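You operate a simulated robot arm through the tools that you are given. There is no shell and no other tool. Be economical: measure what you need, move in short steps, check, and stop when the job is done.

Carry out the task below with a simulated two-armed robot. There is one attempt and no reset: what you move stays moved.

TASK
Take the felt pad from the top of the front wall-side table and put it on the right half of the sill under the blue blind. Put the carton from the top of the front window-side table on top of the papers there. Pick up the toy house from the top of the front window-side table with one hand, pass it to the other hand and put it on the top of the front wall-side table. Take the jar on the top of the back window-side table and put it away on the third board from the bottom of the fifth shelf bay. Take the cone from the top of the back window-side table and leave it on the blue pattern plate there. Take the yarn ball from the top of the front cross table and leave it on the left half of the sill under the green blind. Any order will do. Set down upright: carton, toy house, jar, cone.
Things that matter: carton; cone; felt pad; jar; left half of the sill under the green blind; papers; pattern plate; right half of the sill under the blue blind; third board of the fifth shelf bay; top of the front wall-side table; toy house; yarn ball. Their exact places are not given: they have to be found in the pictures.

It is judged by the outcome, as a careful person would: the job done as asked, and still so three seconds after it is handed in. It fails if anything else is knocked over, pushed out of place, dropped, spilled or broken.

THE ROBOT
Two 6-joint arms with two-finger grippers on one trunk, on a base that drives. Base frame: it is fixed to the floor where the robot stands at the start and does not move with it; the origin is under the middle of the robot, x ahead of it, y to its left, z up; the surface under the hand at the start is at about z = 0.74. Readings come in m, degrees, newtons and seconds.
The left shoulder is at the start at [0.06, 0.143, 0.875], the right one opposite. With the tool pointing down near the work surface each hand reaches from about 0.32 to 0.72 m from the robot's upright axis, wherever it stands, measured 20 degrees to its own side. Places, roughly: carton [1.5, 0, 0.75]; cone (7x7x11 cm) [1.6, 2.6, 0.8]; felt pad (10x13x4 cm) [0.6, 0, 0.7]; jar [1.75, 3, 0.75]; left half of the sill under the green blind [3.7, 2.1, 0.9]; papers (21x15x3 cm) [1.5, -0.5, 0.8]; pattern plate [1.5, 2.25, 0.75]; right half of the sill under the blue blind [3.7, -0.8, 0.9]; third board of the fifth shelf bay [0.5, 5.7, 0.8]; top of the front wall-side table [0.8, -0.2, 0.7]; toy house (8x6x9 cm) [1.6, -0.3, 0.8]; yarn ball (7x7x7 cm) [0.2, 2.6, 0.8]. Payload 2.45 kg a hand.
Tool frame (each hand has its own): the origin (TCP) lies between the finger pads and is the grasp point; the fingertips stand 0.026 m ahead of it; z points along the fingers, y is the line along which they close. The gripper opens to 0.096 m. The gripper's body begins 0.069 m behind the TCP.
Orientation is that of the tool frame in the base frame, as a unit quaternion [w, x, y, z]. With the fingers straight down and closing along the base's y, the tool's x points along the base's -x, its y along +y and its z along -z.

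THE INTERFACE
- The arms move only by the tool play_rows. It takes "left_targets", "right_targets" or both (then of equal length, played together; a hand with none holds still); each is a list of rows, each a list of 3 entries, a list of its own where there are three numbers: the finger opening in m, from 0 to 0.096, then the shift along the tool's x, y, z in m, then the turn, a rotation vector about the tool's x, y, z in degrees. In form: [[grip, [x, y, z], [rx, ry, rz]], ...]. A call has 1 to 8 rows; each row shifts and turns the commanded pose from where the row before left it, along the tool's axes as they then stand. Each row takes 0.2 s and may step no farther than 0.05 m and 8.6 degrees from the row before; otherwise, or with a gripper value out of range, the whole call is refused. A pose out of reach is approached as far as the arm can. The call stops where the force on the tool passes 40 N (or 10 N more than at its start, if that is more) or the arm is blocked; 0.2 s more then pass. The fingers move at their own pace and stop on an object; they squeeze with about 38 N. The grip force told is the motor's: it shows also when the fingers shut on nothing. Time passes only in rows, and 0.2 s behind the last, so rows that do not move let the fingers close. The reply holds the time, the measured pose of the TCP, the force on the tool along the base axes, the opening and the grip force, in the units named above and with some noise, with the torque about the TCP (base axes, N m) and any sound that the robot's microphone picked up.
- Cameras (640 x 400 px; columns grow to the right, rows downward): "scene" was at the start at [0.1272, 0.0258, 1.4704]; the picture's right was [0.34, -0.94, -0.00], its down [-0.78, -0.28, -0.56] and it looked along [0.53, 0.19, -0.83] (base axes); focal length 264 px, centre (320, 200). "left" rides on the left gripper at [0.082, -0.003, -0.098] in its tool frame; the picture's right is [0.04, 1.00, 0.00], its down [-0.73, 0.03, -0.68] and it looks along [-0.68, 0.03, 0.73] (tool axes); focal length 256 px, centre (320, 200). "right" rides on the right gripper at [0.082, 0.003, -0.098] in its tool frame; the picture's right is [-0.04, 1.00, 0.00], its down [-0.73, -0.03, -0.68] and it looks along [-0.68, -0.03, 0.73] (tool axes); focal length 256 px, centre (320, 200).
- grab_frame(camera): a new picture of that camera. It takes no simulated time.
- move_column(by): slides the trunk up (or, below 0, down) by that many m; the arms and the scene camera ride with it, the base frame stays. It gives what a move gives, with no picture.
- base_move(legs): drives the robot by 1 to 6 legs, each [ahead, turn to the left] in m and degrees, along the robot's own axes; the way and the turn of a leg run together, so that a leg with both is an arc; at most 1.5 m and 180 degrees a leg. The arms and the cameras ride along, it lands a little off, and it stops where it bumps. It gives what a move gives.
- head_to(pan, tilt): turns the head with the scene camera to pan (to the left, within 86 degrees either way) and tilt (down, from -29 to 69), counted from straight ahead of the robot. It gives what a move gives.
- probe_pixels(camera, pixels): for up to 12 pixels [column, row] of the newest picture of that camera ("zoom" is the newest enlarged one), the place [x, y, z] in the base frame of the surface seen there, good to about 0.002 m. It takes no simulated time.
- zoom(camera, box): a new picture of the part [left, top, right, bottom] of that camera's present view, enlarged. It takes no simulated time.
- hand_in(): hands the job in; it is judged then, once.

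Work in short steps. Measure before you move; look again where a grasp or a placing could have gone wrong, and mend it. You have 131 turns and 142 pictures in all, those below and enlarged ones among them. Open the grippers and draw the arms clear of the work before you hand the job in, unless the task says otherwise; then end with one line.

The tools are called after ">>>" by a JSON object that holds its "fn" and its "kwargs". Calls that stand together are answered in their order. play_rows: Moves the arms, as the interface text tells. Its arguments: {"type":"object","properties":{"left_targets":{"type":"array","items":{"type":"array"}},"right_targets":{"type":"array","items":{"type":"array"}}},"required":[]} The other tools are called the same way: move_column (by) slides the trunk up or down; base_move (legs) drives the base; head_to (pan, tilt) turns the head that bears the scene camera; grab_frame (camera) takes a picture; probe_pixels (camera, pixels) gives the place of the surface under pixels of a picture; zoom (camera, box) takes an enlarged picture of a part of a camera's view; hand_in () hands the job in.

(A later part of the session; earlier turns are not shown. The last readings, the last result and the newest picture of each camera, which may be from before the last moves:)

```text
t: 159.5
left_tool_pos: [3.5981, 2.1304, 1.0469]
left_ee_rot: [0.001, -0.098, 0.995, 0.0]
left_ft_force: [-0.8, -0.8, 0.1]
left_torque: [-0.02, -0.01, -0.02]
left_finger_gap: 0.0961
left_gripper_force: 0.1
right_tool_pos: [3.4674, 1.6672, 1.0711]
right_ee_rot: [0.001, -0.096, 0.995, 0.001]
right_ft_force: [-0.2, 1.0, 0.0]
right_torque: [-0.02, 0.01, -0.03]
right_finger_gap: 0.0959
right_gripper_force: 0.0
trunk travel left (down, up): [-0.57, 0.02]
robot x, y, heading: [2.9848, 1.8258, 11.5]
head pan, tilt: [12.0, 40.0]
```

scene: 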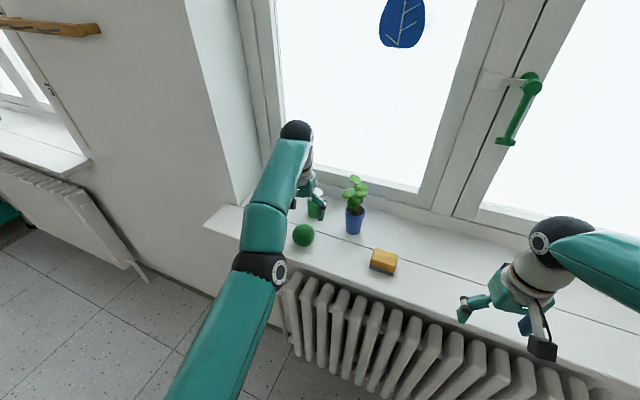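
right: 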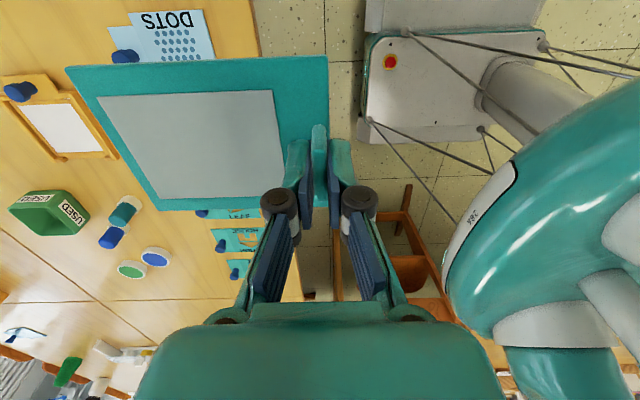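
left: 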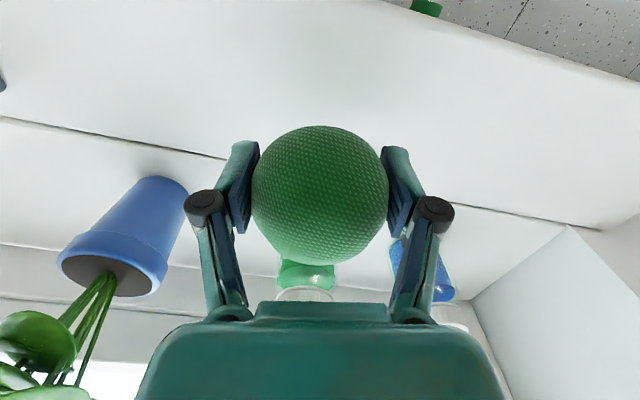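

>>> {"fn": "play_rows", "kwargs": {"left_targets": [[0.096, [0.03, 0, 0], [0, 0, 0]], [0.096, [0.04, 0, 0], [0, 0, 0]], [0.096, [0.04, 0, -0.01], [0, 0, 0]], [0.096, [0.04, 0, -0.01], [0, 0, 0]]]}}

>>> {"fn": "grab_frame", "kwargs": {"camera": "scene"}}

>>> {"fn": "probe_pixels", "kwargs": {"camera": "scene", "pixels": [[304, 228], [304, 236]]}}

```text
t: 160.5
left_tool_pos: [3.5906, 2.1271, 1.0613]
left_ee_rot: [-0.001, -0.098, 0.995, 0.001]
left_ft_force: [0.3, -0.2, -0.4]
left_torque: [-0.05, 0.01, -0.04]
left_finger_gap: 0.0962
left_gripper_force: 0.0
left hand out of reach, approached as far as the arm can: row 1, 2, 3, 4
right_tool_pos: [3.4679, 1.669, 1.0708]
right_ee_rot: [0.0, -0.095, 0.995, 0.0]
right_ft_force: [0.3, -0.5, -0.2]
right_torque: [-0.01, -0.02, 0.01]
right_finger_gap: 0.0959
right_gripper_force: 0.1
trunk travel left (down, up): [-0.57, 0.02]
robot x, y, heading: [2.9883, 1.8235, 11.4]
head pan, tilt: [12.0, 40.0]
```

```text
90 pictures are left
```

scene: 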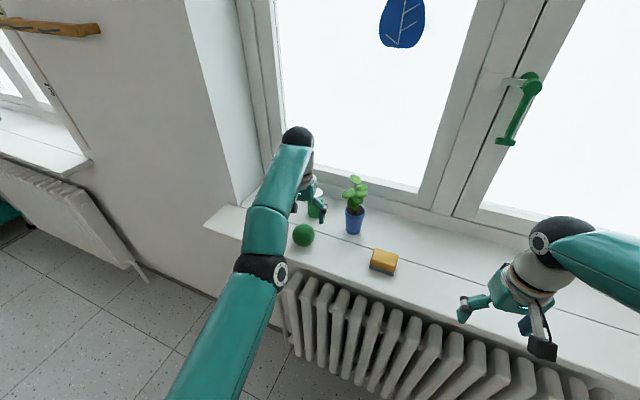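

```text
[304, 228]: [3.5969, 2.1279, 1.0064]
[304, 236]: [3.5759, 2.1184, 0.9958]
```

Ball confirmed at (3.597, 2.128). The left arm is at a stretched singular pose, so I back the base away and unfold it in free space.

>>> {"fn": "base_move", "kwargs": {"legs": [[-0.45, 0]]}}

>>> {"fn": "play_rows", "kwargs": {"left_targets": [[0.096, [0, 0, 0.03], [0, 0, 0]], [0.096, [0, 0, 0.03], [0, 0, 0]], [0.096, [0, 0, 0.03], [0, 0, 0]], [0.096, [0, 0, 0.03], [0, 0, 0]], [0.096, [0.04, 0, 0], [0, 0, 0]], [0.096, [0.04, 0, 0], [0, 0, 0]], [0.096, [0.04, 0, 0], [0, 0, 0]]]}}

```text
t: 163.2
left_tool_pos: [3.1512, 2.0395, 1.0613]
left_ee_rot: [0.0, -0.1, 0.995, 0.001]
left_ft_force: [0.4, 0.5, -0.4]
left_torque: [-0.05, 0.03, -0.03]
left_finger_gap: 0.096
left_gripper_force: 0.1
right_tool_pos: [3.0294, 1.5787, 1.0702]
right_ee_rot: [0.001, -0.098, 0.995, 0.001]
right_ft_force: [-1.7, 0.2, -0.8]
right_torque: [0.01, -0.04, -0.03]
right_finger_gap: 0.0961
right_gripper_force: 0.0
trunk travel left (down, up): [-0.57, 0.02]
robot x, y, heading: [2.5462, 1.731, 11.9]
head pan, tilt: [12.0, 40.0]
```

```text
t: 164.8
left_tool_pos: [3.1758, 2.0424, 0.9486]
left_ee_rot: [-0.001, -0.1, 0.995, 0.001]
left_ft_force: [-0.3, -0.3, -0.3]
left_torque: [0.02, -0.01, 0.05]
left_finger_gap: 0.096
left_gripper_force: 0.1
left hand out of reach, approached as far as the arm can: row 1, 2, 3, 4, 5, 6, 7
right_tool_pos: [3.0295, 1.579, 1.0723]
right_ee_rot: [0.0, -0.097, 0.995, 0.0]
right_ft_force: [0.1, 0.1, -0.3]
right_torque: [-0.03, 0.0, -0.02]
right_finger_gap: 0.0961
right_gripper_force: 0.0
trunk travel left (down, up): [-0.57, 0.02]
robot x, y, heading: [2.5497, 1.7354, 11.8]
head pan, tilt: [12.0, 40.0]
```

Still stuck radially; I try tilting the left hand (fingers forward) so the wrist comes inward, which should bend the elbow.

>>> {"fn": "play_rows", "kwargs": {"left_targets": [[0.096, [0, 0, 0], [0, -8, 0]], [0.096, [0, 0, 0], [0, -8, 0]], [0.096, [0, 0, 0], [0, -8, 0]], [0.096, [0, 0, 0], [0, -8, 0]]]}}

>>> {"fn": "head_to", "kwargs": {"pan": 30, "tilt": 45}}

>>> {"fn": "grab_frame", "kwargs": {"camera": "scene"}}

```text
t: 165.8
left_tool_pos: [3.2935, 2.0629, 0.9787]
left_ee_rot: [0.273, -0.095, 0.957, 0.028]
left_ft_force: [-0.6, -0.4, -0.4]
left_torque: [0.01, -0.02, 0.01]
left_finger_gap: 0.0958
left_gripper_force: 0.1
left hand out of reach, approached as far as the arm can: row 1, 2, 3, 4
right_tool_pos: [3.0312, 1.5796, 1.0703]
right_ee_rot: [0.0, -0.097, 0.995, 0.001]
right_ft_force: [-0.3, -0.5, -0.4]
right_torque: [0.01, 0.05, 0.0]
right_finger_gap: 0.096
right_gripper_force: 0.1
trunk travel left (down, up): [-0.57, 0.02]
robot x, y, heading: [2.5493, 1.7352, 11.7]
head pan, tilt: [12.0, 40.0]
```

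```text
t: 166.7
left_tool_pos: [3.293, 2.0625, 0.9781]
left_ee_rot: [0.272, -0.096, 0.957, 0.028]
left_ft_force: [0.2, -0.6, -0.6]
left_torque: [0.0, 0.01, -0.03]
left_finger_gap: 0.096
left_gripper_force: 0.0
right_tool_pos: [3.0315, 1.5784, 1.0711]
right_ee_rot: [0.0, -0.097, 0.995, 0.0]
right_ft_force: [-0.2, 1.2, 0.3]
right_torque: [0.02, 0.02, 0.04]
right_finger_gap: 0.0961
right_gripper_force: 0.0
trunk travel left (down, up): [-0.57, 0.02]
robot x, y, heading: [2.5492, 1.7351, 11.6]
head pan, tilt: [30.0, 45.0]
```

```text
89 pictures are left
```

scene: 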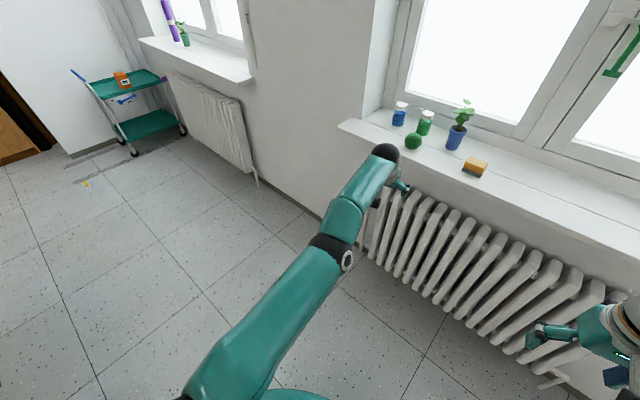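

>>> {"fn": "play_rows", "kwargs": {"left_targets": [[0.096, [0.05, 0, 0], [0, 0, 0]], [0.096, [0.05, 0, 0], [0, 0, 0]], [0.096, [0.05, 0, 0], [0, 0, 0]], [0.096, [0.05, 0, 0], [0, 0, 0]], [0.096, [0.042, 0, -0.027], [0, 0, 0]], [0.096, [0.042, 0, -0.027], [0, 0, 0]]]}}

```text
t: 168.1
left_tool_pos: [3.0281, 2.0068, 0.8718]
left_ee_rot: [0.274, -0.096, 0.956, 0.028]
left_ft_force: [-0.2, -0.5, 0.1]
left_torque: [0.0, -0.01, -0.01]
left_finger_gap: 0.0962
left_gripper_force: 0.1
left hand out of reach, approached as far as the arm can: row 1
right_tool_pos: [3.0287, 1.5795, 1.0722]
right_ee_rot: [0.001, -0.097, 0.995, 0.001]
right_ft_force: [0.0, -0.1, 0.4]
right_torque: [0.03, -0.02, 0.04]
right_finger_gap: 0.096
right_gripper_force: 0.2
trunk travel left (down, up): [-0.57, 0.02]
robot x, y, heading: [2.5515, 1.7369, 11.9]
head pan, tilt: [30.0, 45.0]
```

Unstuck. I level the hand again and raise it.

>>> {"fn": "play_rows", "kwargs": {"left_targets": [[0.096, [0, 0, 0], [0, 8, 0]], [0.096, [0, 0, 0], [0, 8, 0]], [0.096, [0, 0, 0], [0, 8, 0]], [0.096, [0, 0, 0], [0, 8, 0]], [0.096, [0.03, 0, -0.04], [0, 0, 0]], [0.096, [0.03, 0, -0.04], [0, 0, 0]], [0.096, [0, 0, -0.045], [0, 0, 0]], [0.096, [0, 0, -0.045], [0, 0, 0]]]}}

>>> {"fn": "base_move", "kwargs": {"legs": [[0, 38], [0, 38]]}}

>>> {"fn": "head_to", "kwargs": {"pan": 65, "tilt": 30}}

>>> {"fn": "grab_frame", "kwargs": {"camera": "scene"}}

```text
t: 169.9
left_tool_pos: [2.9665, 1.9978, 1.0433]
left_ee_rot: [0.0, -0.1, 0.995, 0.001]
left_ft_force: [-1.0, -0.2, -0.8]
left_torque: [0.0, -0.02, 0.0]
left_finger_gap: 0.0961
left_gripper_force: 0.0
right_tool_pos: [3.0307, 1.5791, 1.071]
right_ee_rot: [0.001, -0.097, 0.995, 0.001]
right_ft_force: [1.0, -1.1, -0.1]
right_torque: [0.04, -0.01, -0.01]
right_finger_gap: 0.0959
right_gripper_force: 0.1
trunk travel left (down, up): [-0.57, 0.02]
robot x, y, heading: [2.5471, 1.7361, 11.8]
head pan, tilt: [30.0, 45.0]
```

```text
t: 174.1
left_tool_pos: [2.426, 2.2192, 1.0441]
left_ee_rot: [0.0, -0.667, 0.745, -0.002]
left_ft_force: [-1.1, 0.6, 0.4]
left_torque: [-0.02, -0.08, -0.02]
left_finger_gap: 0.0961
left_gripper_force: 0.1
right_tool_pos: [2.8435, 2.1529, 1.0726]
right_ee_rot: [0.001, -0.664, 0.748, -0.001]
right_ft_force: [0.2, 0.3, -0.7]
right_torque: [-0.02, -0.07, -0.01]
right_finger_gap: 0.0962
right_gripper_force: 0.0
trunk travel left (down, up): [-0.57, 0.02]
robot x, y, heading: [2.6036, 1.7345, 85.8]
head pan, tilt: [30.0, 45.0]
stopped in leg 2: the robot was blocked; the commanded pose is now the measured one
```

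```text
t: 175.1
left_tool_pos: [2.4293, 2.2195, 1.0439]
left_ee_rot: [-0.001, -0.667, 0.745, 0.0]
left_ft_force: [0.5, 0.8, 0.3]
left_torque: [0.01, 0.0, 0.01]
left_finger_gap: 0.0961
left_gripper_force: 0.1
right_tool_pos: [2.8478, 2.1507, 1.0715]
right_ee_rot: [0.001, -0.664, 0.748, 0.0]
right_ft_force: [0.1, -0.2, 0.6]
right_torque: [0.02, -0.02, -0.06]
right_finger_gap: 0.096
right_gripper_force: 0.1
trunk travel left (down, up): [-0.57, 0.02]
robot x, y, heading: [2.6066, 1.7334, 85.6]
head pan, tilt: [65.0, 30.0]
```

```text
88 pictures are left
```

scene: 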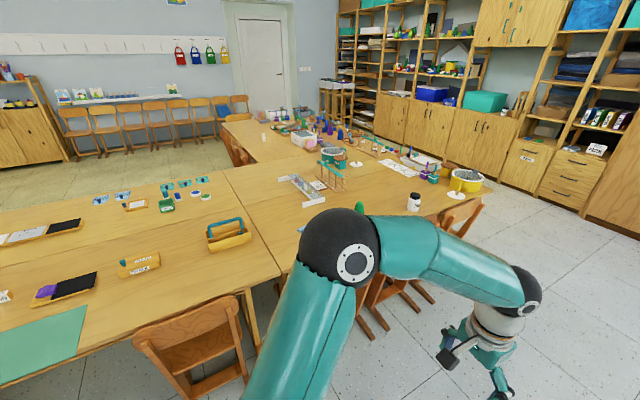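

I measure the jar (414,200), the chairs on the window side and the far table corner and passage to the shelf.

>>> {"fn": "probe_pixels", "kwargs": {"camera": "scene", "pixels": [[414, 195], [414, 208], [360, 205], [200, 320], [200, 395], [380, 290], [428, 297], [470, 215], [455, 205], [480, 180], [580, 200], [530, 185]]}}

>>> {"fn": "base_move", "kwargs": {"legs": [[0, 40]]}}

>>> {"fn": "head_to", "kwargs": {"pan": 15, "tilt": 40}}

>>> {"fn": "grab_frame", "kwargs": {"camera": "scene"}}

```text
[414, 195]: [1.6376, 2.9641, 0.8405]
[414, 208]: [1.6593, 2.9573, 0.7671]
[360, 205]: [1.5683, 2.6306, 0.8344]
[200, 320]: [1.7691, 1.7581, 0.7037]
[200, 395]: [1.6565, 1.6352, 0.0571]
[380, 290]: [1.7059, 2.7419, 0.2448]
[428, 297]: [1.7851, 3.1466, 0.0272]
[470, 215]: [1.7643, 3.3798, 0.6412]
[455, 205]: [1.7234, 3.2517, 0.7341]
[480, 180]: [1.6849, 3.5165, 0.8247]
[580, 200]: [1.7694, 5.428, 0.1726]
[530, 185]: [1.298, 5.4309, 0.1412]
```

```text
t: 177.6
left_tool_pos: [2.159, 1.9917, 1.0442]
left_ee_rot: [0.002, 0.882, -0.472, 0.0]
left_ft_force: [0.2, -0.1, -1.1]
left_torque: [-0.01, -0.01, -0.01]
left_finger_gap: 0.0961
left_gripper_force: 0.1
right_tool_pos: [2.5214, 2.209, 1.0713]
right_ee_rot: [-0.001, 0.88, -0.475, 0.0]
right_ft_force: [-0.3, 0.4, -0.5]
right_torque: [-0.04, -0.02, -0.04]
right_finger_gap: 0.0959
right_gripper_force: 0.1
trunk travel left (down, up): [-0.57, 0.02]
robot x, y, heading: [2.6283, 1.7483, 125.8]
head pan, tilt: [65.0, 30.0]
```

```text
t: 178.8
left_tool_pos: [2.1583, 1.9914, 1.0452]
left_ee_rot: [0.001, 0.882, -0.472, 0.0]
left_ft_force: [-0.2, 0.5, 0.7]
left_torque: [-0.03, 0.02, 0.03]
left_finger_gap: 0.096
left_gripper_force: 0.1
right_tool_pos: [2.5213, 2.2092, 1.0717]
right_ee_rot: [0.0, 0.88, -0.474, -0.001]
right_ft_force: [0.0, 0.2, 0.7]
right_torque: [0.03, 0.04, 0.02]
right_finger_gap: 0.0961
right_gripper_force: 0.1
trunk travel left (down, up): [-0.57, 0.02]
robot x, y, heading: [2.6281, 1.7458, 125.8]
head pan, tilt: [15.0, 40.0]
```

```text
87 pictures are left
```

scene: 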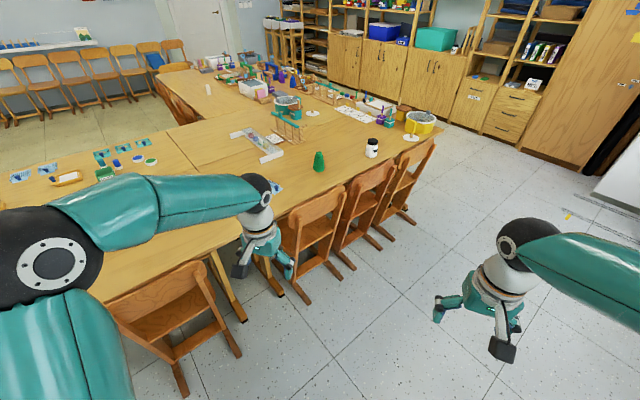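

I measure the chairs' legs, cone, jar and plate in this view.

>>> {"fn": "probe_pixels", "kwargs": {"camera": "scene", "pixels": [[240, 318], [240, 355], [184, 395], [308, 302], [338, 278], [340, 195], [298, 215], [318, 155], [319, 170], [371, 155], [276, 187], [372, 140]]}}

>>> {"fn": "zoom", "kwargs": {"camera": "scene", "box": [220, 110, 460, 260]}}

```text
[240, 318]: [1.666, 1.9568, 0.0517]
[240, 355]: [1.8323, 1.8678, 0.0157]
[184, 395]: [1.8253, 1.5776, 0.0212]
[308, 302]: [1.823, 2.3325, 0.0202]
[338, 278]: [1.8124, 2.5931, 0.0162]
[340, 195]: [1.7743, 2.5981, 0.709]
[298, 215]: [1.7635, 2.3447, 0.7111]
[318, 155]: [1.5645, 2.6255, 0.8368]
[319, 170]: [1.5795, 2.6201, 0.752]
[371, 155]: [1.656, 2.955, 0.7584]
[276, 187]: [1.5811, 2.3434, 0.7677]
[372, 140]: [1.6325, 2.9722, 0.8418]
```

```text
2.67 times, centred on (340, 185) of scene
```

zoom: 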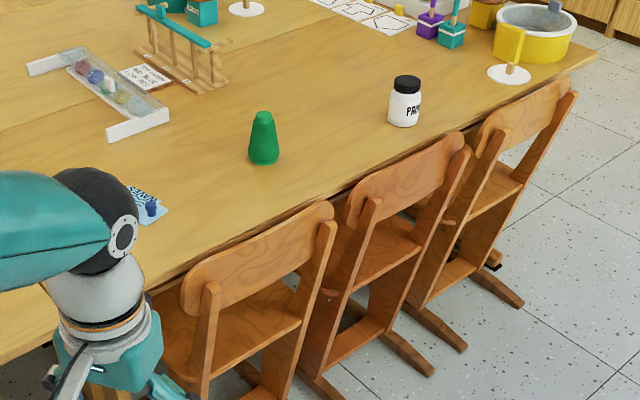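

Chair legs end at x≈1.83. I will stand at about (2.17, 2.55) facing the table; go to (2.38, 2.55) first, turn there.

>>> {"fn": "base_move", "kwargs": {"legs": [[0, -18], [0.85, 0], [0, 36], [0, 36]]}}

>>> {"fn": "head_to", "kwargs": {"pan": 0, "tilt": 50}}

>>> {"fn": "grab_frame", "kwargs": {"camera": "scene"}}

```text
t: 188.3
left_tool_pos: [1.8895, 2.3152, 1.0449]
left_ee_rot: [-0.002, 1.0, -0.028, 0.0]
left_ft_force: [-0.3, -2.3, -0.9]
left_torque: [0.06, 0.03, 0.01]
left_finger_gap: 0.096
left_gripper_force: 0.1
right_tool_pos: [1.9337, 2.736, 1.0749]
right_ee_rot: [-0.002, 1.0, -0.031, -0.002]
right_ft_force: [0.4, 0.4, -0.7]
right_torque: [0.08, 0.03, -0.03]
right_finger_gap: 0.0962
right_gripper_force: 0.0
trunk travel left (down, up): [-0.57, 0.02]
robot x, y, heading: [2.3648, 2.5986, 179.0]
head pan, tilt: [15.0, 40.0]
stopped in leg 4: the robot was blocked; the commanded pose is now the measured one
```

```text
t: 189.1
left_tool_pos: [1.8888, 2.3179, 1.0449]
left_ee_rot: [0.0, 1.0, -0.028, 0.0]
left_ft_force: [0.3, -0.7, 0.5]
left_torque: [0.01, 0.01, 0.0]
left_finger_gap: 0.0959
left_gripper_force: 0.1
right_tool_pos: [1.9329, 2.7399, 1.0735]
right_ee_rot: [0.0, 1.0, -0.031, -0.001]
right_ft_force: [-0.6, 0.3, 0.2]
right_torque: [0.02, -0.01, -0.03]
right_finger_gap: 0.0961
right_gripper_force: 0.0
trunk travel left (down, up): [-0.57, 0.02]
robot x, y, heading: [2.3652, 2.6023, 178.7]
head pan, tilt: [0.0, 50.0]
```

```text
85 pictures are left
```

scene: 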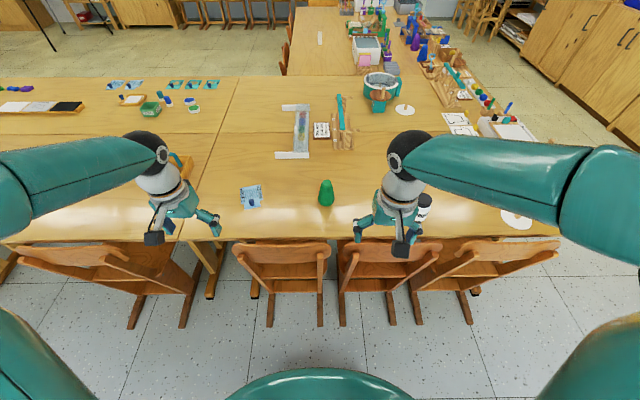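

Well aligned (heading 178.7). I drive forward 0.19 m, then measure plate, cone, and jar precisely.

>>> {"fn": "base_move", "kwargs": {"legs": [[0.185, 0]]}}

>>> {"fn": "zoom", "kwargs": {"camera": "scene", "box": [220, 150, 460, 300]}}

```text
t: 190.7
left_tool_pos: [1.7016, 2.3217, 1.0441]
left_ee_rot: [0.001, 1.0, -0.028, 0.001]
left_ft_force: [-0.5, 0.7, -1.3]
left_torque: [-0.01, -0.02, -0.01]
left_finger_gap: 0.096
left_gripper_force: 0.0
right_tool_pos: [1.7461, 2.7424, 1.0735]
right_ee_rot: [0.0, 1.0, -0.031, -0.001]
right_ft_force: [-0.4, -1.0, -0.2]
right_torque: [0.03, -0.05, 0.01]
right_finger_gap: 0.096
right_gripper_force: 0.1
trunk travel left (down, up): [-0.57, 0.02]
robot x, y, heading: [2.1791, 2.6017, 179.3]
head pan, tilt: [0.0, 50.0]
```

```text
2.67 times, centred on (340, 225) of scene
```

zoom: 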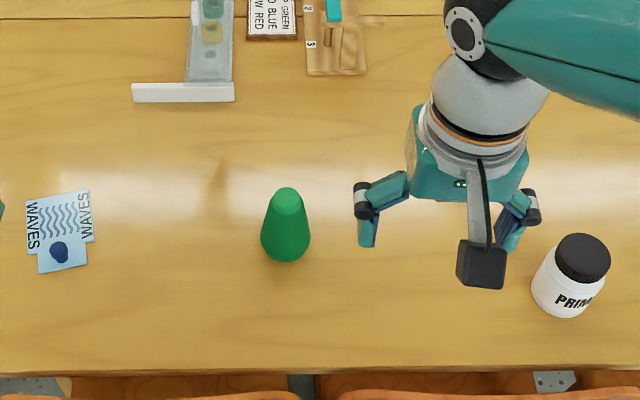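

>>> {"fn": "probe_pixels", "kwargs": {"camera": "zoom", "pixels": [[27, 205], [88, 193], [95, 237], [87, 264], [40, 270], [60, 250], [60, 215], [288, 200], [286, 255], [287, 235], [582, 258], [560, 310]]}}

>>> {"fn": "grab_frame", "kwargs": {"camera": "left"}}

```text
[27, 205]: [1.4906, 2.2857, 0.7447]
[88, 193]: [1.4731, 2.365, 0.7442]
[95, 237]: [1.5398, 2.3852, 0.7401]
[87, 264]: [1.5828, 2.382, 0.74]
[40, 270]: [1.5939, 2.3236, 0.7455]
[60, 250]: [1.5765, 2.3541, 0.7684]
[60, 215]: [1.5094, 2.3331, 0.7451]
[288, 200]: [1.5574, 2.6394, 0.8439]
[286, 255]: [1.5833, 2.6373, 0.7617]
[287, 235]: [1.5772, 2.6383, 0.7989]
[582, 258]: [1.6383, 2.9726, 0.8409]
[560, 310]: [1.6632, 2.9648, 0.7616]
```

```text
83 pictures are left
```

left: 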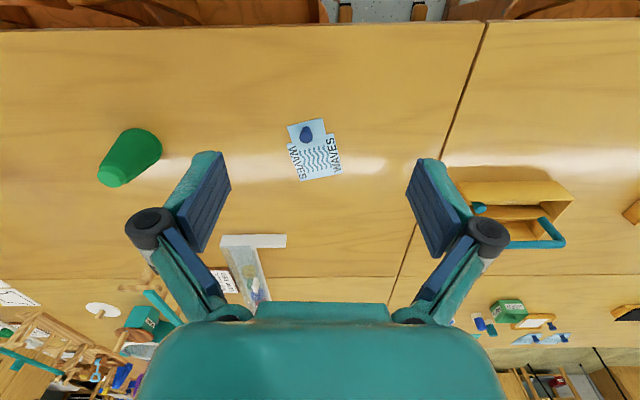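

The plate "WAVES" is light blue with a knob at (1.577,2.354); its pattern area centre ≈(1.51,2.333). Cone axis ≈(1.555,2.638). I bring the left hand over the cone, right hand aside.

>>> {"fn": "play_rows", "kwargs": {"left_targets": [[0.096, [-0.0234, -0.0439, 0], [0, 0, 0]], [0.096, [-0.0234, -0.0439, 0], [0, 0, 0]], [0.096, [-0.0234, -0.0439, 0], [0, 0, 0]], [0.096, [-0.0234, -0.0439, 0], [0, 0, 0]], [0.096, [-0.0234, -0.0439, 0], [0, 0, 0]], [0.096, [-0.0234, -0.0439, 0], [0, 0, 0]], [0.096, [-0.0234, -0.0439, 0], [0, 0, 0]]], "right_targets": [[0.096, [0, -0.03, 0], [0, 0, 0]], [0.096, [0, -0.03, 0], [0, 0, 0]], [0.096, [0, -0.03, 0], [0, 0, 0]], [0.096, [0, -0.03, 0], [0, 0, 0]], [0.096, [0, -0.03, 0], [0, 0, 0]], [0.096, [0, -0.03, 0], [0, 0, 0]], [0.096, [0, -0.02, 0], [0, 0, 0]]]}}

>>> {"fn": "move_column", "kwargs": {"by": -0.1}}

>>> {"fn": "grab_frame", "kwargs": {"camera": "left"}}

```text
t: 192.3
left_tool_pos: [1.5636, 2.6379, 1.0432]
left_ee_rot: [0.002, 1.0, -0.028, 0.002]
left_ft_force: [0.3, -0.2, 0.1]
left_torque: [-0.02, -0.01, 0.0]
left_finger_gap: 0.0958
left_gripper_force: 0.1
left hand out of reach, approached as far as the arm can: row 7
right_tool_pos: [1.757, 2.943, 1.0726]
right_ee_rot: [0.001, 1.0, -0.031, -0.001]
right_ft_force: [0.1, 0.3, 0.3]
right_torque: [-0.05, -0.02, 0.03]
right_finger_gap: 0.0956
right_gripper_force: 0.1
trunk travel left (down, up): [-0.57, 0.02]
robot x, y, heading: [2.1809, 2.6043, 179.4]
head pan, tilt: [0.0, 50.0]
```

```text
t: 193.6
left_tool_pos: [1.5637, 2.6342, 0.9419]
left_ee_rot: [0.0, 1.0, -0.028, 0.001]
left_ft_force: [-0.4, 0.2, 0.4]
left_torque: [-0.03, -0.01, 0.0]
left_finger_gap: 0.0958
left_gripper_force: 0.0
right_tool_pos: [1.7582, 2.9415, 0.9732]
right_ee_rot: [0.0, 1.0, -0.031, -0.001]
right_ft_force: [-0.6, 0.6, -1.2]
right_torque: [0.03, -0.01, 0.0]
right_finger_gap: 0.0961
right_gripper_force: 0.1
trunk travel left (down, up): [-0.47, 0.12]
robot x, y, heading: [2.1789, 2.6002, 179.1]
head pan, tilt: [0.0, 50.0]
```

```text
82 pictures are left
```

left: 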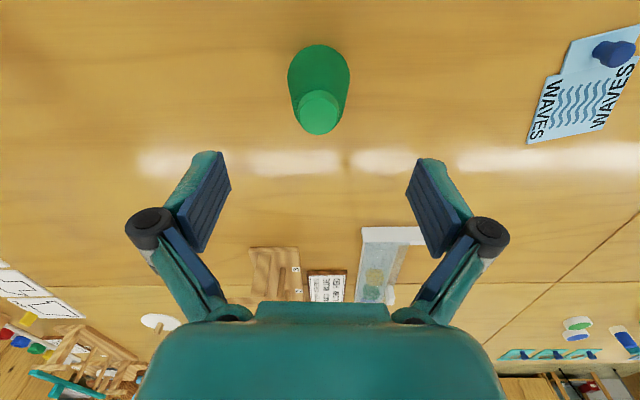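

Centred laterally. I descend to z≈0.85 and check the pose.

>>> {"fn": "play_rows", "kwargs": {"left_targets": [[0.096, [0, 0, 0.04], [0, 0, 0]], [0.096, [0, 0, 0.04], [0, 0, 0]], [0.096, [-0.006, 0, 0.02], [0, 0, 0]]]}}

>>> {"fn": "grab_frame", "kwargs": {"camera": "left"}}

```text
t: 194.4
left_tool_pos: [1.5555, 2.6352, 0.8426]
left_ee_rot: [0.0, 1.0, -0.028, -0.001]
left_ft_force: [-0.4, 0.6, -0.1]
left_torque: [0.02, 0.01, -0.04]
left_finger_gap: 0.0957
left_gripper_force: 0.1
right_tool_pos: [1.7583, 2.9417, 0.973]
right_ee_rot: [0.0, 0.999, -0.032, -0.001]
right_ft_force: [1.1, 0.3, 0.6]
right_torque: [0.03, -0.03, -0.01]
right_finger_gap: 0.096
right_gripper_force: 0.1
trunk travel left (down, up): [-0.47, 0.12]
robot x, y, heading: [2.1813, 2.5985, 179.5]
head pan, tilt: [0.0, 50.0]
```

```text
81 pictures are left
```

left: 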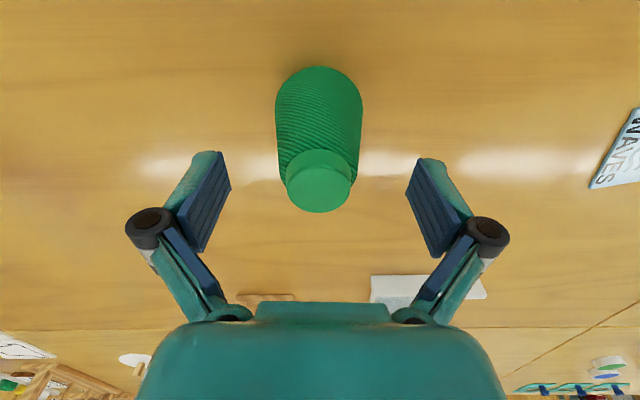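

Cone's top is exactly at the TCP line. Descend 65 mm and close.

>>> {"fn": "play_rows", "kwargs": {"left_targets": [[0.096, [0, 0, 0.035], [0, 0, 0]], [0.096, [0, 0, 0.03], [0, 0, 0]], [0.03, [0, 0, 0], [0, 0, 0]], [0.03, [0, 0, 0], [0, 0, 0]], [0.03, [0, 0, 0], [0, 0, 0]], [0.03, [0, 0, 0], [0, 0, 0]], [0.03, [0, 0, -0.03], [0, 0, 0]]]}}

>>> {"fn": "grab_frame", "kwargs": {"camera": "left"}}

```text
t: 196.0
left_tool_pos: [1.5558, 2.6354, 0.8081]
left_ee_rot: [0.0, 1.0, -0.028, 0.0]
left_ft_force: [-0.4, 0.2, -1.4]
left_torque: [0.03, 0.02, -0.01]
left_finger_gap: 0.0597
left_gripper_force: 38.4
right_tool_pos: [1.7584, 2.9409, 0.974]
right_ee_rot: [0.0, 0.999, -0.032, -0.002]
right_ft_force: [-1.2, 0.3, -0.7]
right_torque: [0.01, 0.0, 0.0]
right_finger_gap: 0.0962
right_gripper_force: 0.1
trunk travel left (down, up): [-0.47, 0.12]
robot x, y, heading: [2.1787, 2.6032, 179.4]
head pan, tilt: [0.0, 50.0]
```

```text
80 pictures are left
```

left: 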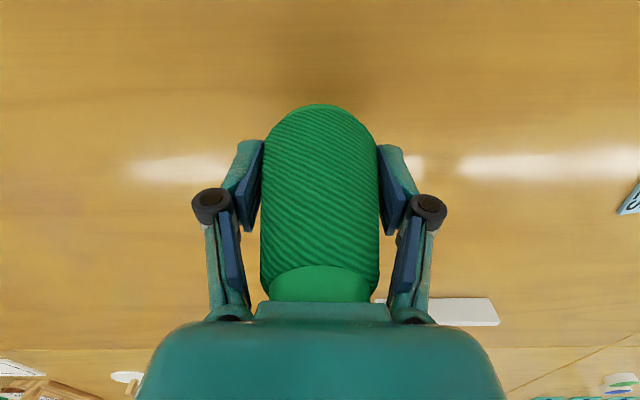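

The cone is held. I raise it, drive 3.5 cm closer for reach, then carry it over the plate.

>>> {"fn": "play_rows", "kwargs": {"left_targets": [[0.03, [0.02, 0.02, -0.03], [0, 0, 0]]]}}

>>> {"fn": "base_move", "kwargs": {"legs": [[0.035, 0]]}}

```text
t: 196.4
left_tool_pos: [1.5765, 2.6143, 0.8372]
left_ee_rot: [-0.001, 1.0, -0.027, 0.0]
left_ft_force: [0.2, 0.5, -2.0]
left_torque: [0.01, 0.05, 0.0]
left_finger_gap: 0.0594
left_gripper_force: 37.9
right_tool_pos: [1.76, 2.9411, 0.9744]
right_ee_rot: [0.0, 0.999, -0.032, -0.002]
right_ft_force: [1.0, 0.2, -0.6]
right_torque: [0.01, 0.03, 0.0]
right_finger_gap: 0.0961
right_gripper_force: 0.1
trunk travel left (down, up): [-0.47, 0.12]
robot x, y, heading: [2.1803, 2.6032, 179.3]
head pan, tilt: [0.0, 50.0]
```

```text
t: 197.2
left_tool_pos: [1.5369, 2.6147, 0.8349]
left_ee_rot: [0.0, 1.0, -0.028, 0.002]
left_ft_force: [1.0, -0.1, -2.1]
left_torque: [-0.02, -0.06, -0.01]
left_finger_gap: 0.0596
left_gripper_force: 37.8
right_tool_pos: [1.721, 2.942, 0.9725]
right_ee_rot: [0.001, 1.0, -0.031, 0.0]
right_ft_force: [-0.7, -0.2, -0.8]
right_torque: [0.0, -0.04, 0.02]
right_finger_gap: 0.0959
right_gripper_force: 0.0
trunk travel left (down, up): [-0.47, 0.12]
robot x, y, heading: [2.1415, 2.601, 179.4]
head pan, tilt: [0.0, 50.0]
```

>>> {"fn": "play_rows", "kwargs": {"left_targets": [[0.03, [-0.002, 0.047, 0], [0, 0, 0]], [0.03, [-0.002, 0.047, 0], [0, 0, 0]], [0.03, [-0.002, 0.047, 0], [0, 0, 0]], [0.03, [-0.002, 0.047, 0], [0, 0, 0]]]}}

>>> {"fn": "zoom", "kwargs": {"camera": "scene", "box": [180, 170, 340, 270]}}

>>> {"fn": "grab_frame", "kwargs": {"camera": "left"}}

```text
t: 198.2
left_tool_pos: [1.5208, 2.4279, 0.8365]
left_ee_rot: [-0.001, 1.0, -0.028, 0.0]
left_ft_force: [-0.5, 0.3, -0.9]
left_torque: [0.0, 0.0, 0.04]
left_finger_gap: 0.0592
left_gripper_force: 37.8
right_tool_pos: [1.7216, 2.9412, 0.9744]
right_ee_rot: [0.0, 1.0, -0.03, -0.001]
right_ft_force: [-1.1, 0.2, 0.6]
right_torque: [-0.02, 0.03, 0.0]
right_finger_gap: 0.0963
right_gripper_force: 0.0
trunk travel left (down, up): [-0.47, 0.12]
robot x, y, heading: [2.1467, 2.6023, 179.5]
head pan, tilt: [0.0, 50.0]
```

```text
4.00 times, centred on (260, 220) of scene
```

zoom: 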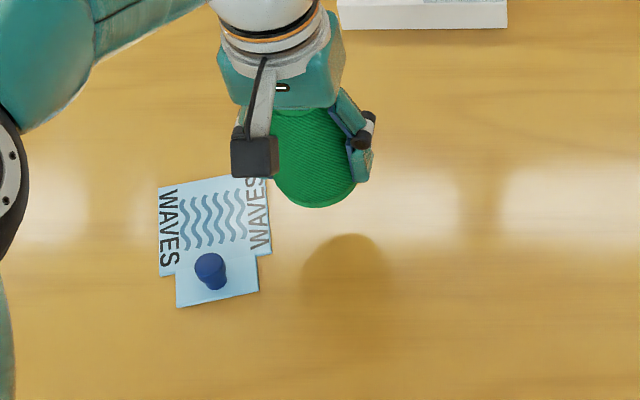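

```text
78 pictures are left
```

left: 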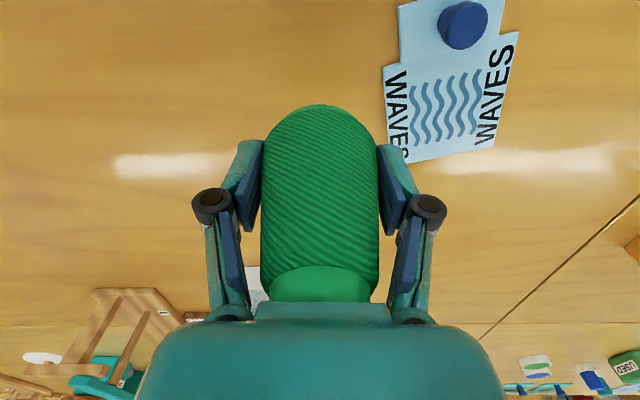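

>>> {"fn": "probe_pixels", "kwargs": {"camera": "left", "pixels": [[386, 70], [514, 36], [490, 140], [409, 160], [450, 100], [460, 22], [470, 45]]}}

>>> {"fn": "probe_pixels", "kwargs": {"camera": "zoom", "pixels": [[161, 190], [162, 275], [270, 250], [210, 215], [210, 262]]}}

```text
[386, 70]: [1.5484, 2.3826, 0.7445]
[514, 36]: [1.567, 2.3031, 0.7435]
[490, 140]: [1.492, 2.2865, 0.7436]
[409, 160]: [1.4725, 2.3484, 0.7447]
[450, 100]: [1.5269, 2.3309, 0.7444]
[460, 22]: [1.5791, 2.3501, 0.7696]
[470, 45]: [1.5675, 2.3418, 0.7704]
```

```text
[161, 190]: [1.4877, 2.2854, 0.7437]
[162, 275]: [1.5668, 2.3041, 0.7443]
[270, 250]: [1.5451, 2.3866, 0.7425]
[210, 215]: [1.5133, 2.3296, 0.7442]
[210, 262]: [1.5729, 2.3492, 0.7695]
```

Plate square's centre ≈ (1.519,2.333). I move the cone over (1.514,2.332) and lower to z≈0.785.

>>> {"fn": "play_rows", "kwargs": {"left_targets": [[0.03, [-0.001, 0.048, 0], [0, 0, 0]], [0.03, [0, 0.048, 0], [0, 0, 0]], [0.03, [0, 0, 0.03], [0, 0, 0]], [0.03, [0, 0, 0.016], [0, 0, 0]]]}}

>>> {"fn": "grab_frame", "kwargs": {"camera": "left"}}

>>> {"fn": "zoom", "kwargs": {"camera": "scene", "box": [160, 170, 320, 270]}}

```text
t: 199.2
left_tool_pos: [1.5133, 2.3298, 0.7901]
left_ee_rot: [-0.001, 1.0, -0.029, 0.001]
left_ft_force: [-0.3, 0.0, -1.5]
left_torque: [0.03, -0.02, 0.05]
left_finger_gap: 0.0589
left_gripper_force: 37.6
right_tool_pos: [1.7226, 2.9417, 0.9748]
right_ee_rot: [0.0, 0.999, -0.032, -0.001]
right_ft_force: [-0.7, -0.3, -0.2]
right_torque: [0.0, 0.01, 0.01]
right_finger_gap: 0.0962
right_gripper_force: 0.1
trunk travel left (down, up): [-0.47, 0.12]
robot x, y, heading: [2.1443, 2.6044, 179.3]
head pan, tilt: [0.0, 50.0]
```

```text
77 pictures are left
```

left: 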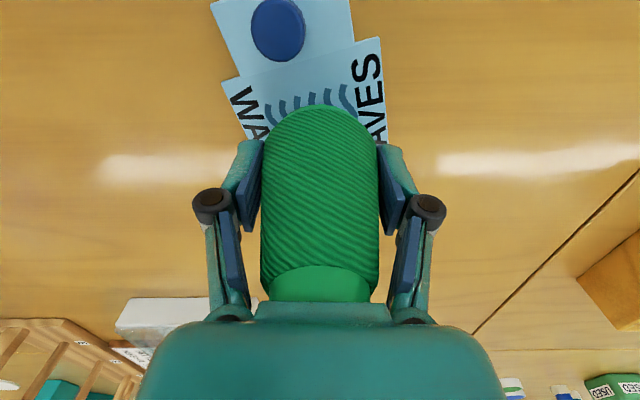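

```text
4.00 times, centred on (240, 220) of scene
```

zoom: 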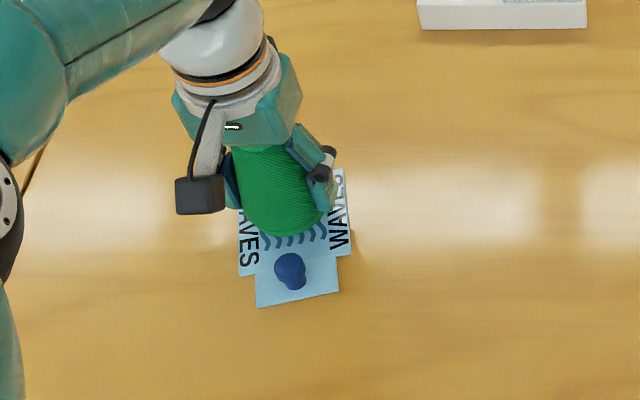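

>>> {"fn": "play_rows", "kwargs": {"left_targets": [[0.03, [0.001, 0.0, 0.003], [0, 0, 0]], [0.03, [0, 0, 0.002], [0, 0, 0]], [0.03, [0, 0, 0.002], [0, 0, 0]]]}}

```text
t: 200.1
left_tool_pos: [1.5164, 2.3311, 0.7835]
left_ee_rot: [0.0, 1.0, -0.028, 0.001]
left_ft_force: [-0.7, 0.1, -2.4]
left_torque: [0.03, -0.01, 0.01]
left_finger_gap: 0.059
left_gripper_force: 37.8
right_tool_pos: [1.723, 2.9414, 0.9743]
right_ee_rot: [-0.001, 1.0, -0.031, -0.001]
right_ft_force: [0.7, 0.7, 0.4]
right_torque: [-0.03, 0.01, 0.01]
right_finger_gap: 0.0958
right_gripper_force: 0.0
trunk travel left (down, up): [-0.47, 0.12]
robot x, y, heading: [2.142, 2.604, 179.1]
head pan, tilt: [0.0, 50.0]
```

>>> {"fn": "play_rows", "kwargs": {"left_targets": [[0.03, [0, 0.0, 0.002], [0, 0, 0]], [0.03, [0, 0, 0.001], [0, 0, 0]]]}}

```text
t: 200.7
left_tool_pos: [1.5156, 2.3309, 0.7807]
left_ee_rot: [0.0, 1.0, -0.027, 0.001]
left_ft_force: [0.7, 1.4, 1.0]
left_torque: [0.1, 0.01, 0.0]
left_finger_gap: 0.0592
left_gripper_force: 38.0
right_tool_pos: [1.7236, 2.9416, 0.9742]
right_ee_rot: [0.0, 1.0, -0.031, -0.001]
right_ft_force: [-0.1, 0.1, -0.2]
right_torque: [0.0, 0.01, 0.0]
right_finger_gap: 0.0959
right_gripper_force: 0.1
trunk travel left (down, up): [-0.47, 0.12]
robot x, y, heading: [2.144, 2.6002, 178.8]
head pan, tilt: [0.0, 50.0]
```

Contact sensed (+1.0 N). Open, rise straight up, and check.

>>> {"fn": "play_rows", "kwargs": {"left_targets": [[0.075, [0, 0, 0], [0, 0, 0]], [0.094, [0, 0, 0], [0, 0, 0]], [0.094, [0, 0, 0], [0, 0, 0]], [0.094, [0, 0, -0.03], [0, 0, 0]], [0.094, [0, 0, -0.04], [0, 0, 0]], [0.094, [0, 0, -0.035], [0, 0, 0]]]}}

>>> {"fn": "zoom", "kwargs": {"camera": "scene", "box": [160, 150, 320, 250]}}

```text
t: 202.1
left_tool_pos: [1.5159, 2.3316, 0.8852]
left_ee_rot: [0.0, 1.0, -0.028, 0.0]
left_ft_force: [0.1, 0.2, 0.2]
left_torque: [0.01, 0.0, 0.02]
left_finger_gap: 0.0939
left_gripper_force: 0.0
right_tool_pos: [1.7238, 2.9426, 0.9729]
right_ee_rot: [0.0, 0.999, -0.032, 0.0]
right_ft_force: [0.7, 0.4, 0.4]
right_torque: [0.01, 0.0, 0.0]
right_finger_gap: 0.096
right_gripper_force: 0.1
trunk travel left (down, up): [-0.47, 0.12]
robot x, y, heading: [2.1402, 2.601, 179.1]
head pan, tilt: [0.0, 50.0]
```

```text
4.00 times, centred on (240, 200) of scene
```

zoom: 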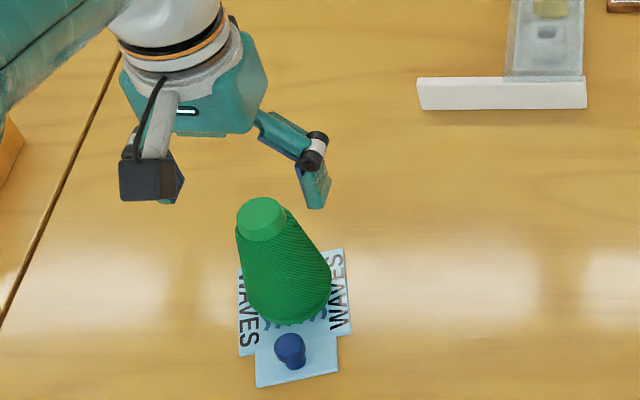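

The cone stands on the plate. I retract the left hand and look at the shelf wall to plan how to hold the jar.

>>> {"fn": "play_rows", "kwargs": {"left_targets": [[0.096, [0.03, 0, -0.02], [0, 0, 0]], [0.096, [0.045, 0, -0.02], [0, 0, 0]], [0.096, [0.045, 0, -0.02], [0, 0, 0]], [0.096, [0.03, 0, -0.03], [0, 0, 0]]]}}

>>> {"fn": "head_to", "kwargs": {"pan": -60, "tilt": 15}}

>>> {"fn": "zoom", "kwargs": {"camera": "scene", "box": [100, 60, 500, 310]}}

```text
t: 203.1
left_tool_pos: [1.6638, 2.3224, 0.9769]
left_ee_rot: [0.0, 1.0, -0.028, 0.0]
left_ft_force: [0.6, 0.2, 0.1]
left_torque: [0.0, 0.0, -0.02]
left_finger_gap: 0.096
left_gripper_force: 0.0
right_tool_pos: [1.7247, 2.9419, 0.9754]
right_ee_rot: [0.0, 0.999, -0.032, -0.001]
right_ft_force: [-0.3, 0.3, -0.3]
right_torque: [0.02, 0.0, 0.01]
right_finger_gap: 0.096
right_gripper_force: 0.1
trunk travel left (down, up): [-0.47, 0.12]
robot x, y, heading: [2.1421, 2.6044, 179.1]
head pan, tilt: [0.0, 50.0]
```

```text
t: 204.3
left_tool_pos: [1.6627, 2.3214, 0.9758]
left_ee_rot: [0.0, 1.0, -0.027, 0.0]
left_ft_force: [0.8, 0.2, -0.6]
left_torque: [0.0, 0.0, 0.0]
left_finger_gap: 0.0959
left_gripper_force: 0.1
right_tool_pos: [1.7234, 2.9427, 0.9741]
right_ee_rot: [-0.001, 1.0, -0.031, 0.0]
right_ft_force: [0.1, 0.0, -0.6]
right_torque: [0.04, -0.02, 0.0]
right_finger_gap: 0.096
right_gripper_force: 0.1
trunk travel left (down, up): [-0.47, 0.12]
robot x, y, heading: [2.142, 2.6021, 179.1]
head pan, tilt: [-60.0, 15.0]
```

```text
1.60 times, centred on (300, 185) of scene
```

zoom: 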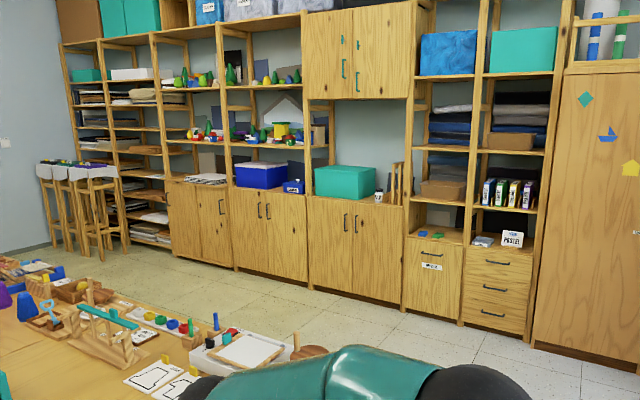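

Bay 5 (columns 305–405 in the zoom) has the teal box, a cup and sticks on the board at the cabinet top. I measure.

>>> {"fn": "probe_pixels", "kwargs": {"camera": "zoom", "pixels": [[309, 193], [403, 204], [355, 198], [345, 192], [379, 200], [385, 201], [398, 198], [372, 196], [360, 100], [306, 285], [402, 305], [350, 140]]}}

>>> {"fn": "zoom", "kwargs": {"camera": "scene", "box": [270, 130, 390, 205]}}

```text
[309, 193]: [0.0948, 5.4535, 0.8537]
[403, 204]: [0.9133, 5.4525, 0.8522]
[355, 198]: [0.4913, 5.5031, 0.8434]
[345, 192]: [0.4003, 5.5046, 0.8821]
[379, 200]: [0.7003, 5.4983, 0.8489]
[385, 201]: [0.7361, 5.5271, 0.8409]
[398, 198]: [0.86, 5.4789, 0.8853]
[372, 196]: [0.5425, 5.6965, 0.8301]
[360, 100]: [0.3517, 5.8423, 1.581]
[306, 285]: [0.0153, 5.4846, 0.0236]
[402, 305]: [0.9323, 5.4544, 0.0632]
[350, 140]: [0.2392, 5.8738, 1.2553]
```

```text
5.33 times, centred on (330, 168) of scene
```

zoom: 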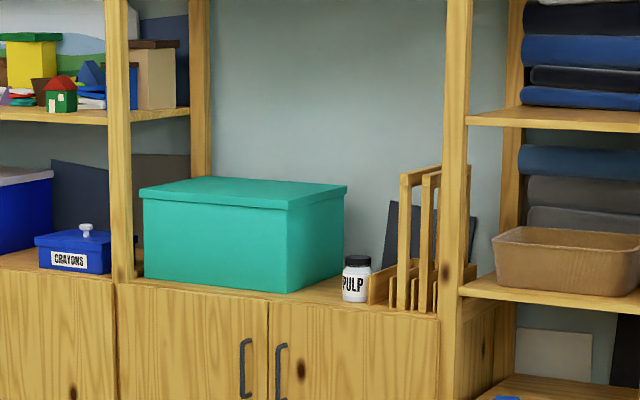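

Free spot: behind the "PULP" jar between the box and the rack, about (0.69, 5.65), board z≈0.83. Now I bring the right hand over the white jar and look.

>>> {"fn": "play_rows", "kwargs": {"right_targets": [[0.096, [-0.045, -0.011, 0], [0, 0, 0]], [0.096, [-0.045, -0.011, 0], [0, 0, 0]], [0.096, [0, 0, 0.03], [0, 0, 0]]]}}

>>> {"fn": "grab_frame", "kwargs": {"camera": "right"}}

```text
t: 205.2
left_tool_pos: [1.6629, 2.3224, 0.977]
left_ee_rot: [0.0, 1.0, -0.029, 0.001]
left_ft_force: [0.7, -0.1, 0.2]
left_torque: [0.01, 0.01, 0.0]
left_finger_gap: 0.096
left_gripper_force: 0.1
right_tool_pos: [1.6337, 2.9712, 0.945]
right_ee_rot: [0.001, 0.999, -0.032, 0.0]
right_ft_force: [0.7, -0.6, -0.2]
right_torque: [-0.03, 0.02, 0.0]
right_finger_gap: 0.096
right_gripper_force: 0.0
trunk travel left (down, up): [-0.47, 0.12]
robot x, y, heading: [2.1444, 2.6019, 179.3]
head pan, tilt: [-60.0, 15.0]
```

```text
72 pictures are left
```

right: 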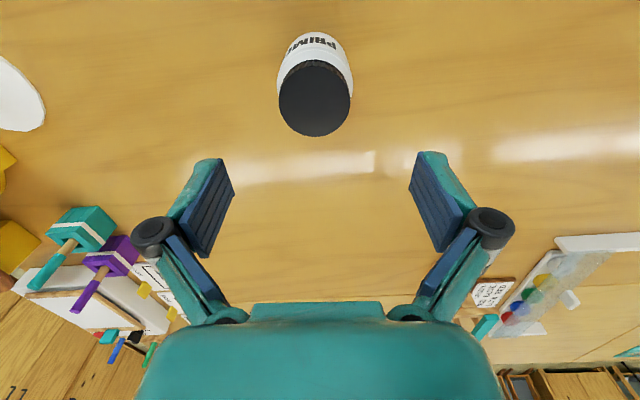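

>>> {"fn": "probe_pixels", "kwargs": {"camera": "right", "pixels": [[315, 100], [282, 100], [348, 100], [315, 65], [315, 132], [310, 42], [315, 36]]}}

```text
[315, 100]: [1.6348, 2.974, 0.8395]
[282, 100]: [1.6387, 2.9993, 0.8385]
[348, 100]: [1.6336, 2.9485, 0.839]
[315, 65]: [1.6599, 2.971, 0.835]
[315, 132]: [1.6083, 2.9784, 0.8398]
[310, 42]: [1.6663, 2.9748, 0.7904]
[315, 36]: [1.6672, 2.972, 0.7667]
```

Jar axis (1.634, 2.974), well centred. Descend to z≈0.785, close, lift slightly.

>>> {"fn": "play_rows", "kwargs": {"right_targets": [[0.096, [0, -0.003, 0.045], [0, 0, 0]], [0.096, [0, 0, 0.045], [0, 0, 0]], [0.096, [0, 0, 0.045], [0, 0, 0]], [0.096, [0, 0, 0.025], [0, 0, 0]], [0.03, [0, 0, 0], [0, 0, 0]], [0.03, [0, 0, 0], [0, 0, 0]], [0.03, [0, 0, 0], [0, 0, 0]], [0.03, [0, 0, 0], [0, 0, 0]]]}}

>>> {"fn": "play_rows", "kwargs": {"right_targets": [[0.03, [0, 0, -0.03], [0, 0, 0]], [0.03, [0, 0, -0.045], [0, 0, 0]], [0.03, [0, 0, -0.045], [0, 0, 0]], [0.03, [0.03, 0, -0.035], [0, 0, 0]]]}}

>>> {"fn": "grab_frame", "kwargs": {"camera": "right"}}

```text
t: 206.9
left_tool_pos: [1.6631, 2.3219, 0.976]
left_ee_rot: [0.0, 1.0, -0.028, 0.0]
left_ft_force: [-0.2, 0.9, -0.1]
left_torque: [0.0, -0.03, -0.01]
left_finger_gap: 0.096
left_gripper_force: 0.0
right_tool_pos: [1.6332, 2.974, 0.7884]
right_ee_rot: [0.0, 0.999, -0.032, -0.003]
right_ft_force: [-3.1, 5.6, 19.5]
right_torque: [-0.07, -0.19, 0.02]
right_finger_gap: 0.0681
right_gripper_force: 37.8
trunk travel left (down, up): [-0.47, 0.12]
robot x, y, heading: [2.1395, 2.6078, 179.2]
head pan, tilt: [-60.0, 15.0]
```

```text
t: 207.9
left_tool_pos: [1.6646, 2.3211, 0.9765]
left_ee_rot: [0.0, 1.0, -0.028, 0.001]
left_ft_force: [0.6, 0.7, -0.2]
left_torque: [-0.02, 0.04, 0.04]
left_finger_gap: 0.0962
left_gripper_force: 0.0
right_tool_pos: [1.6663, 2.9694, 0.9404]
right_ee_rot: [0.001, 1.0, -0.03, -0.001]
right_ft_force: [0.9, -0.5, -2.2]
right_torque: [-0.02, 0.02, 0.03]
right_finger_gap: 0.0675
right_gripper_force: 38.4
trunk travel left (down, up): [-0.47, 0.12]
robot x, y, heading: [2.1438, 2.6037, 179.1]
head pan, tilt: [-60.0, 15.0]
```

```text
71 pictures are left
```

right: 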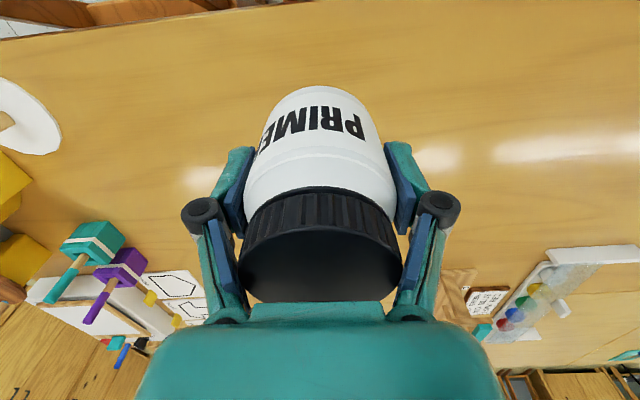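

The jar is held (gap 0.0675). I raise the column, back off from the chairs and turn toward the shelf side.

>>> {"fn": "move_column", "kwargs": {"by": 0.1}}

>>> {"fn": "base_move", "kwargs": {"legs": [[-0.3, 0], [0, -40], [0, -25]]}}

>>> {"fn": "base_move", "kwargs": {"legs": [[0, -24]]}}

>>> {"fn": "head_to", "kwargs": {"pan": 15, "tilt": 25}}

>>> {"fn": "grab_frame", "kwargs": {"camera": "scene"}}

```text
t: 209.3
left_tool_pos: [1.6629, 2.3223, 1.0758]
left_ee_rot: [0.0, 1.0, -0.028, 0.002]
left_ft_force: [0.1, 0.0, -0.2]
left_torque: [-0.01, 0.02, 0.01]
left_finger_gap: 0.0959
left_gripper_force: 0.0
right_tool_pos: [1.6653, 2.969, 1.0372]
right_ee_rot: [0.0, 1.0, -0.031, -0.001]
right_ft_force: [-0.4, -1.2, -3.7]
right_torque: [0.01, 0.0, -0.01]
right_finger_gap: 0.0672
right_gripper_force: 37.8
trunk travel left (down, up): [-0.57, 0.02]
robot x, y, heading: [2.1434, 2.6029, 179.5]
head pan, tilt: [-60.0, 15.0]
```

```text
t: 214.8
left_tool_pos: [1.9819, 2.9207, 1.0755]
left_ee_rot: [0.0, 0.827, -0.562, 0.0]
left_ft_force: [0.5, 0.1, -0.4]
left_torque: [0.0, -0.02, 0.01]
left_finger_gap: 0.0961
left_gripper_force: 0.1
right_tool_pos: [2.5699, 3.1898, 1.0383]
right_ee_rot: [-0.001, 0.825, -0.565, -0.001]
right_ft_force: [0.3, 0.5, -3.9]
right_torque: [0.0, -0.01, -0.03]
right_finger_gap: 0.0671
right_gripper_force: 38.6
trunk travel left (down, up): [-0.57, 0.02]
robot x, y, heading: [2.3921, 2.5811, 114.0]
head pan, tilt: [-60.0, 15.0]
```

```text
t: 216.6
left_tool_pos: [2.1545, 3.0591, 1.0767]
left_ee_rot: [0.0, -0.692, 0.722, -0.001]
left_ft_force: [0.2, -0.5, 0.3]
left_torque: [0.01, -0.01, -0.01]
left_finger_gap: 0.0962
left_gripper_force: 0.1
right_tool_pos: [2.8031, 3.0655, 1.0391]
right_ee_rot: [0.0, -0.69, 0.724, 0.002]
right_ft_force: [0.0, 0.1, -4.1]
right_torque: [-0.01, 0.0, 0.0]
right_finger_gap: 0.0674
right_gripper_force: 38.1
trunk travel left (down, up): [-0.57, 0.02]
robot x, y, heading: [2.37, 2.5802, 90.3]
head pan, tilt: [-60.0, 15.0]
```

```text
t: 218.1
left_tool_pos: [2.155, 3.0586, 1.0756]
left_ee_rot: [-0.001, -0.692, 0.722, 0.0]
left_ft_force: [-0.3, 0.2, 0.0]
left_torque: [0.0, 0.01, 0.04]
left_finger_gap: 0.0959
left_gripper_force: 0.0
right_tool_pos: [2.8015, 3.0654, 1.0395]
right_ee_rot: [0.0, -0.69, 0.723, 0.001]
right_ft_force: [0.4, 0.2, -3.4]
right_torque: [-0.01, -0.04, 0.03]
right_finger_gap: 0.0673
right_gripper_force: 37.7
trunk travel left (down, up): [-0.57, 0.02]
robot x, y, heading: [2.3729, 2.5827, 90.1]
head pan, tilt: [15.0, 25.0]
```

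```text
70 pictures are left
```

scene: 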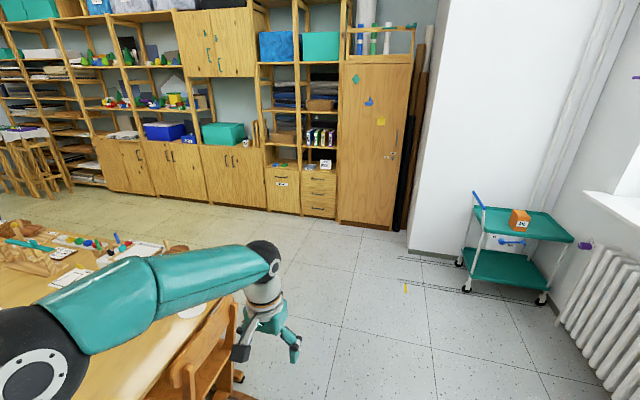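

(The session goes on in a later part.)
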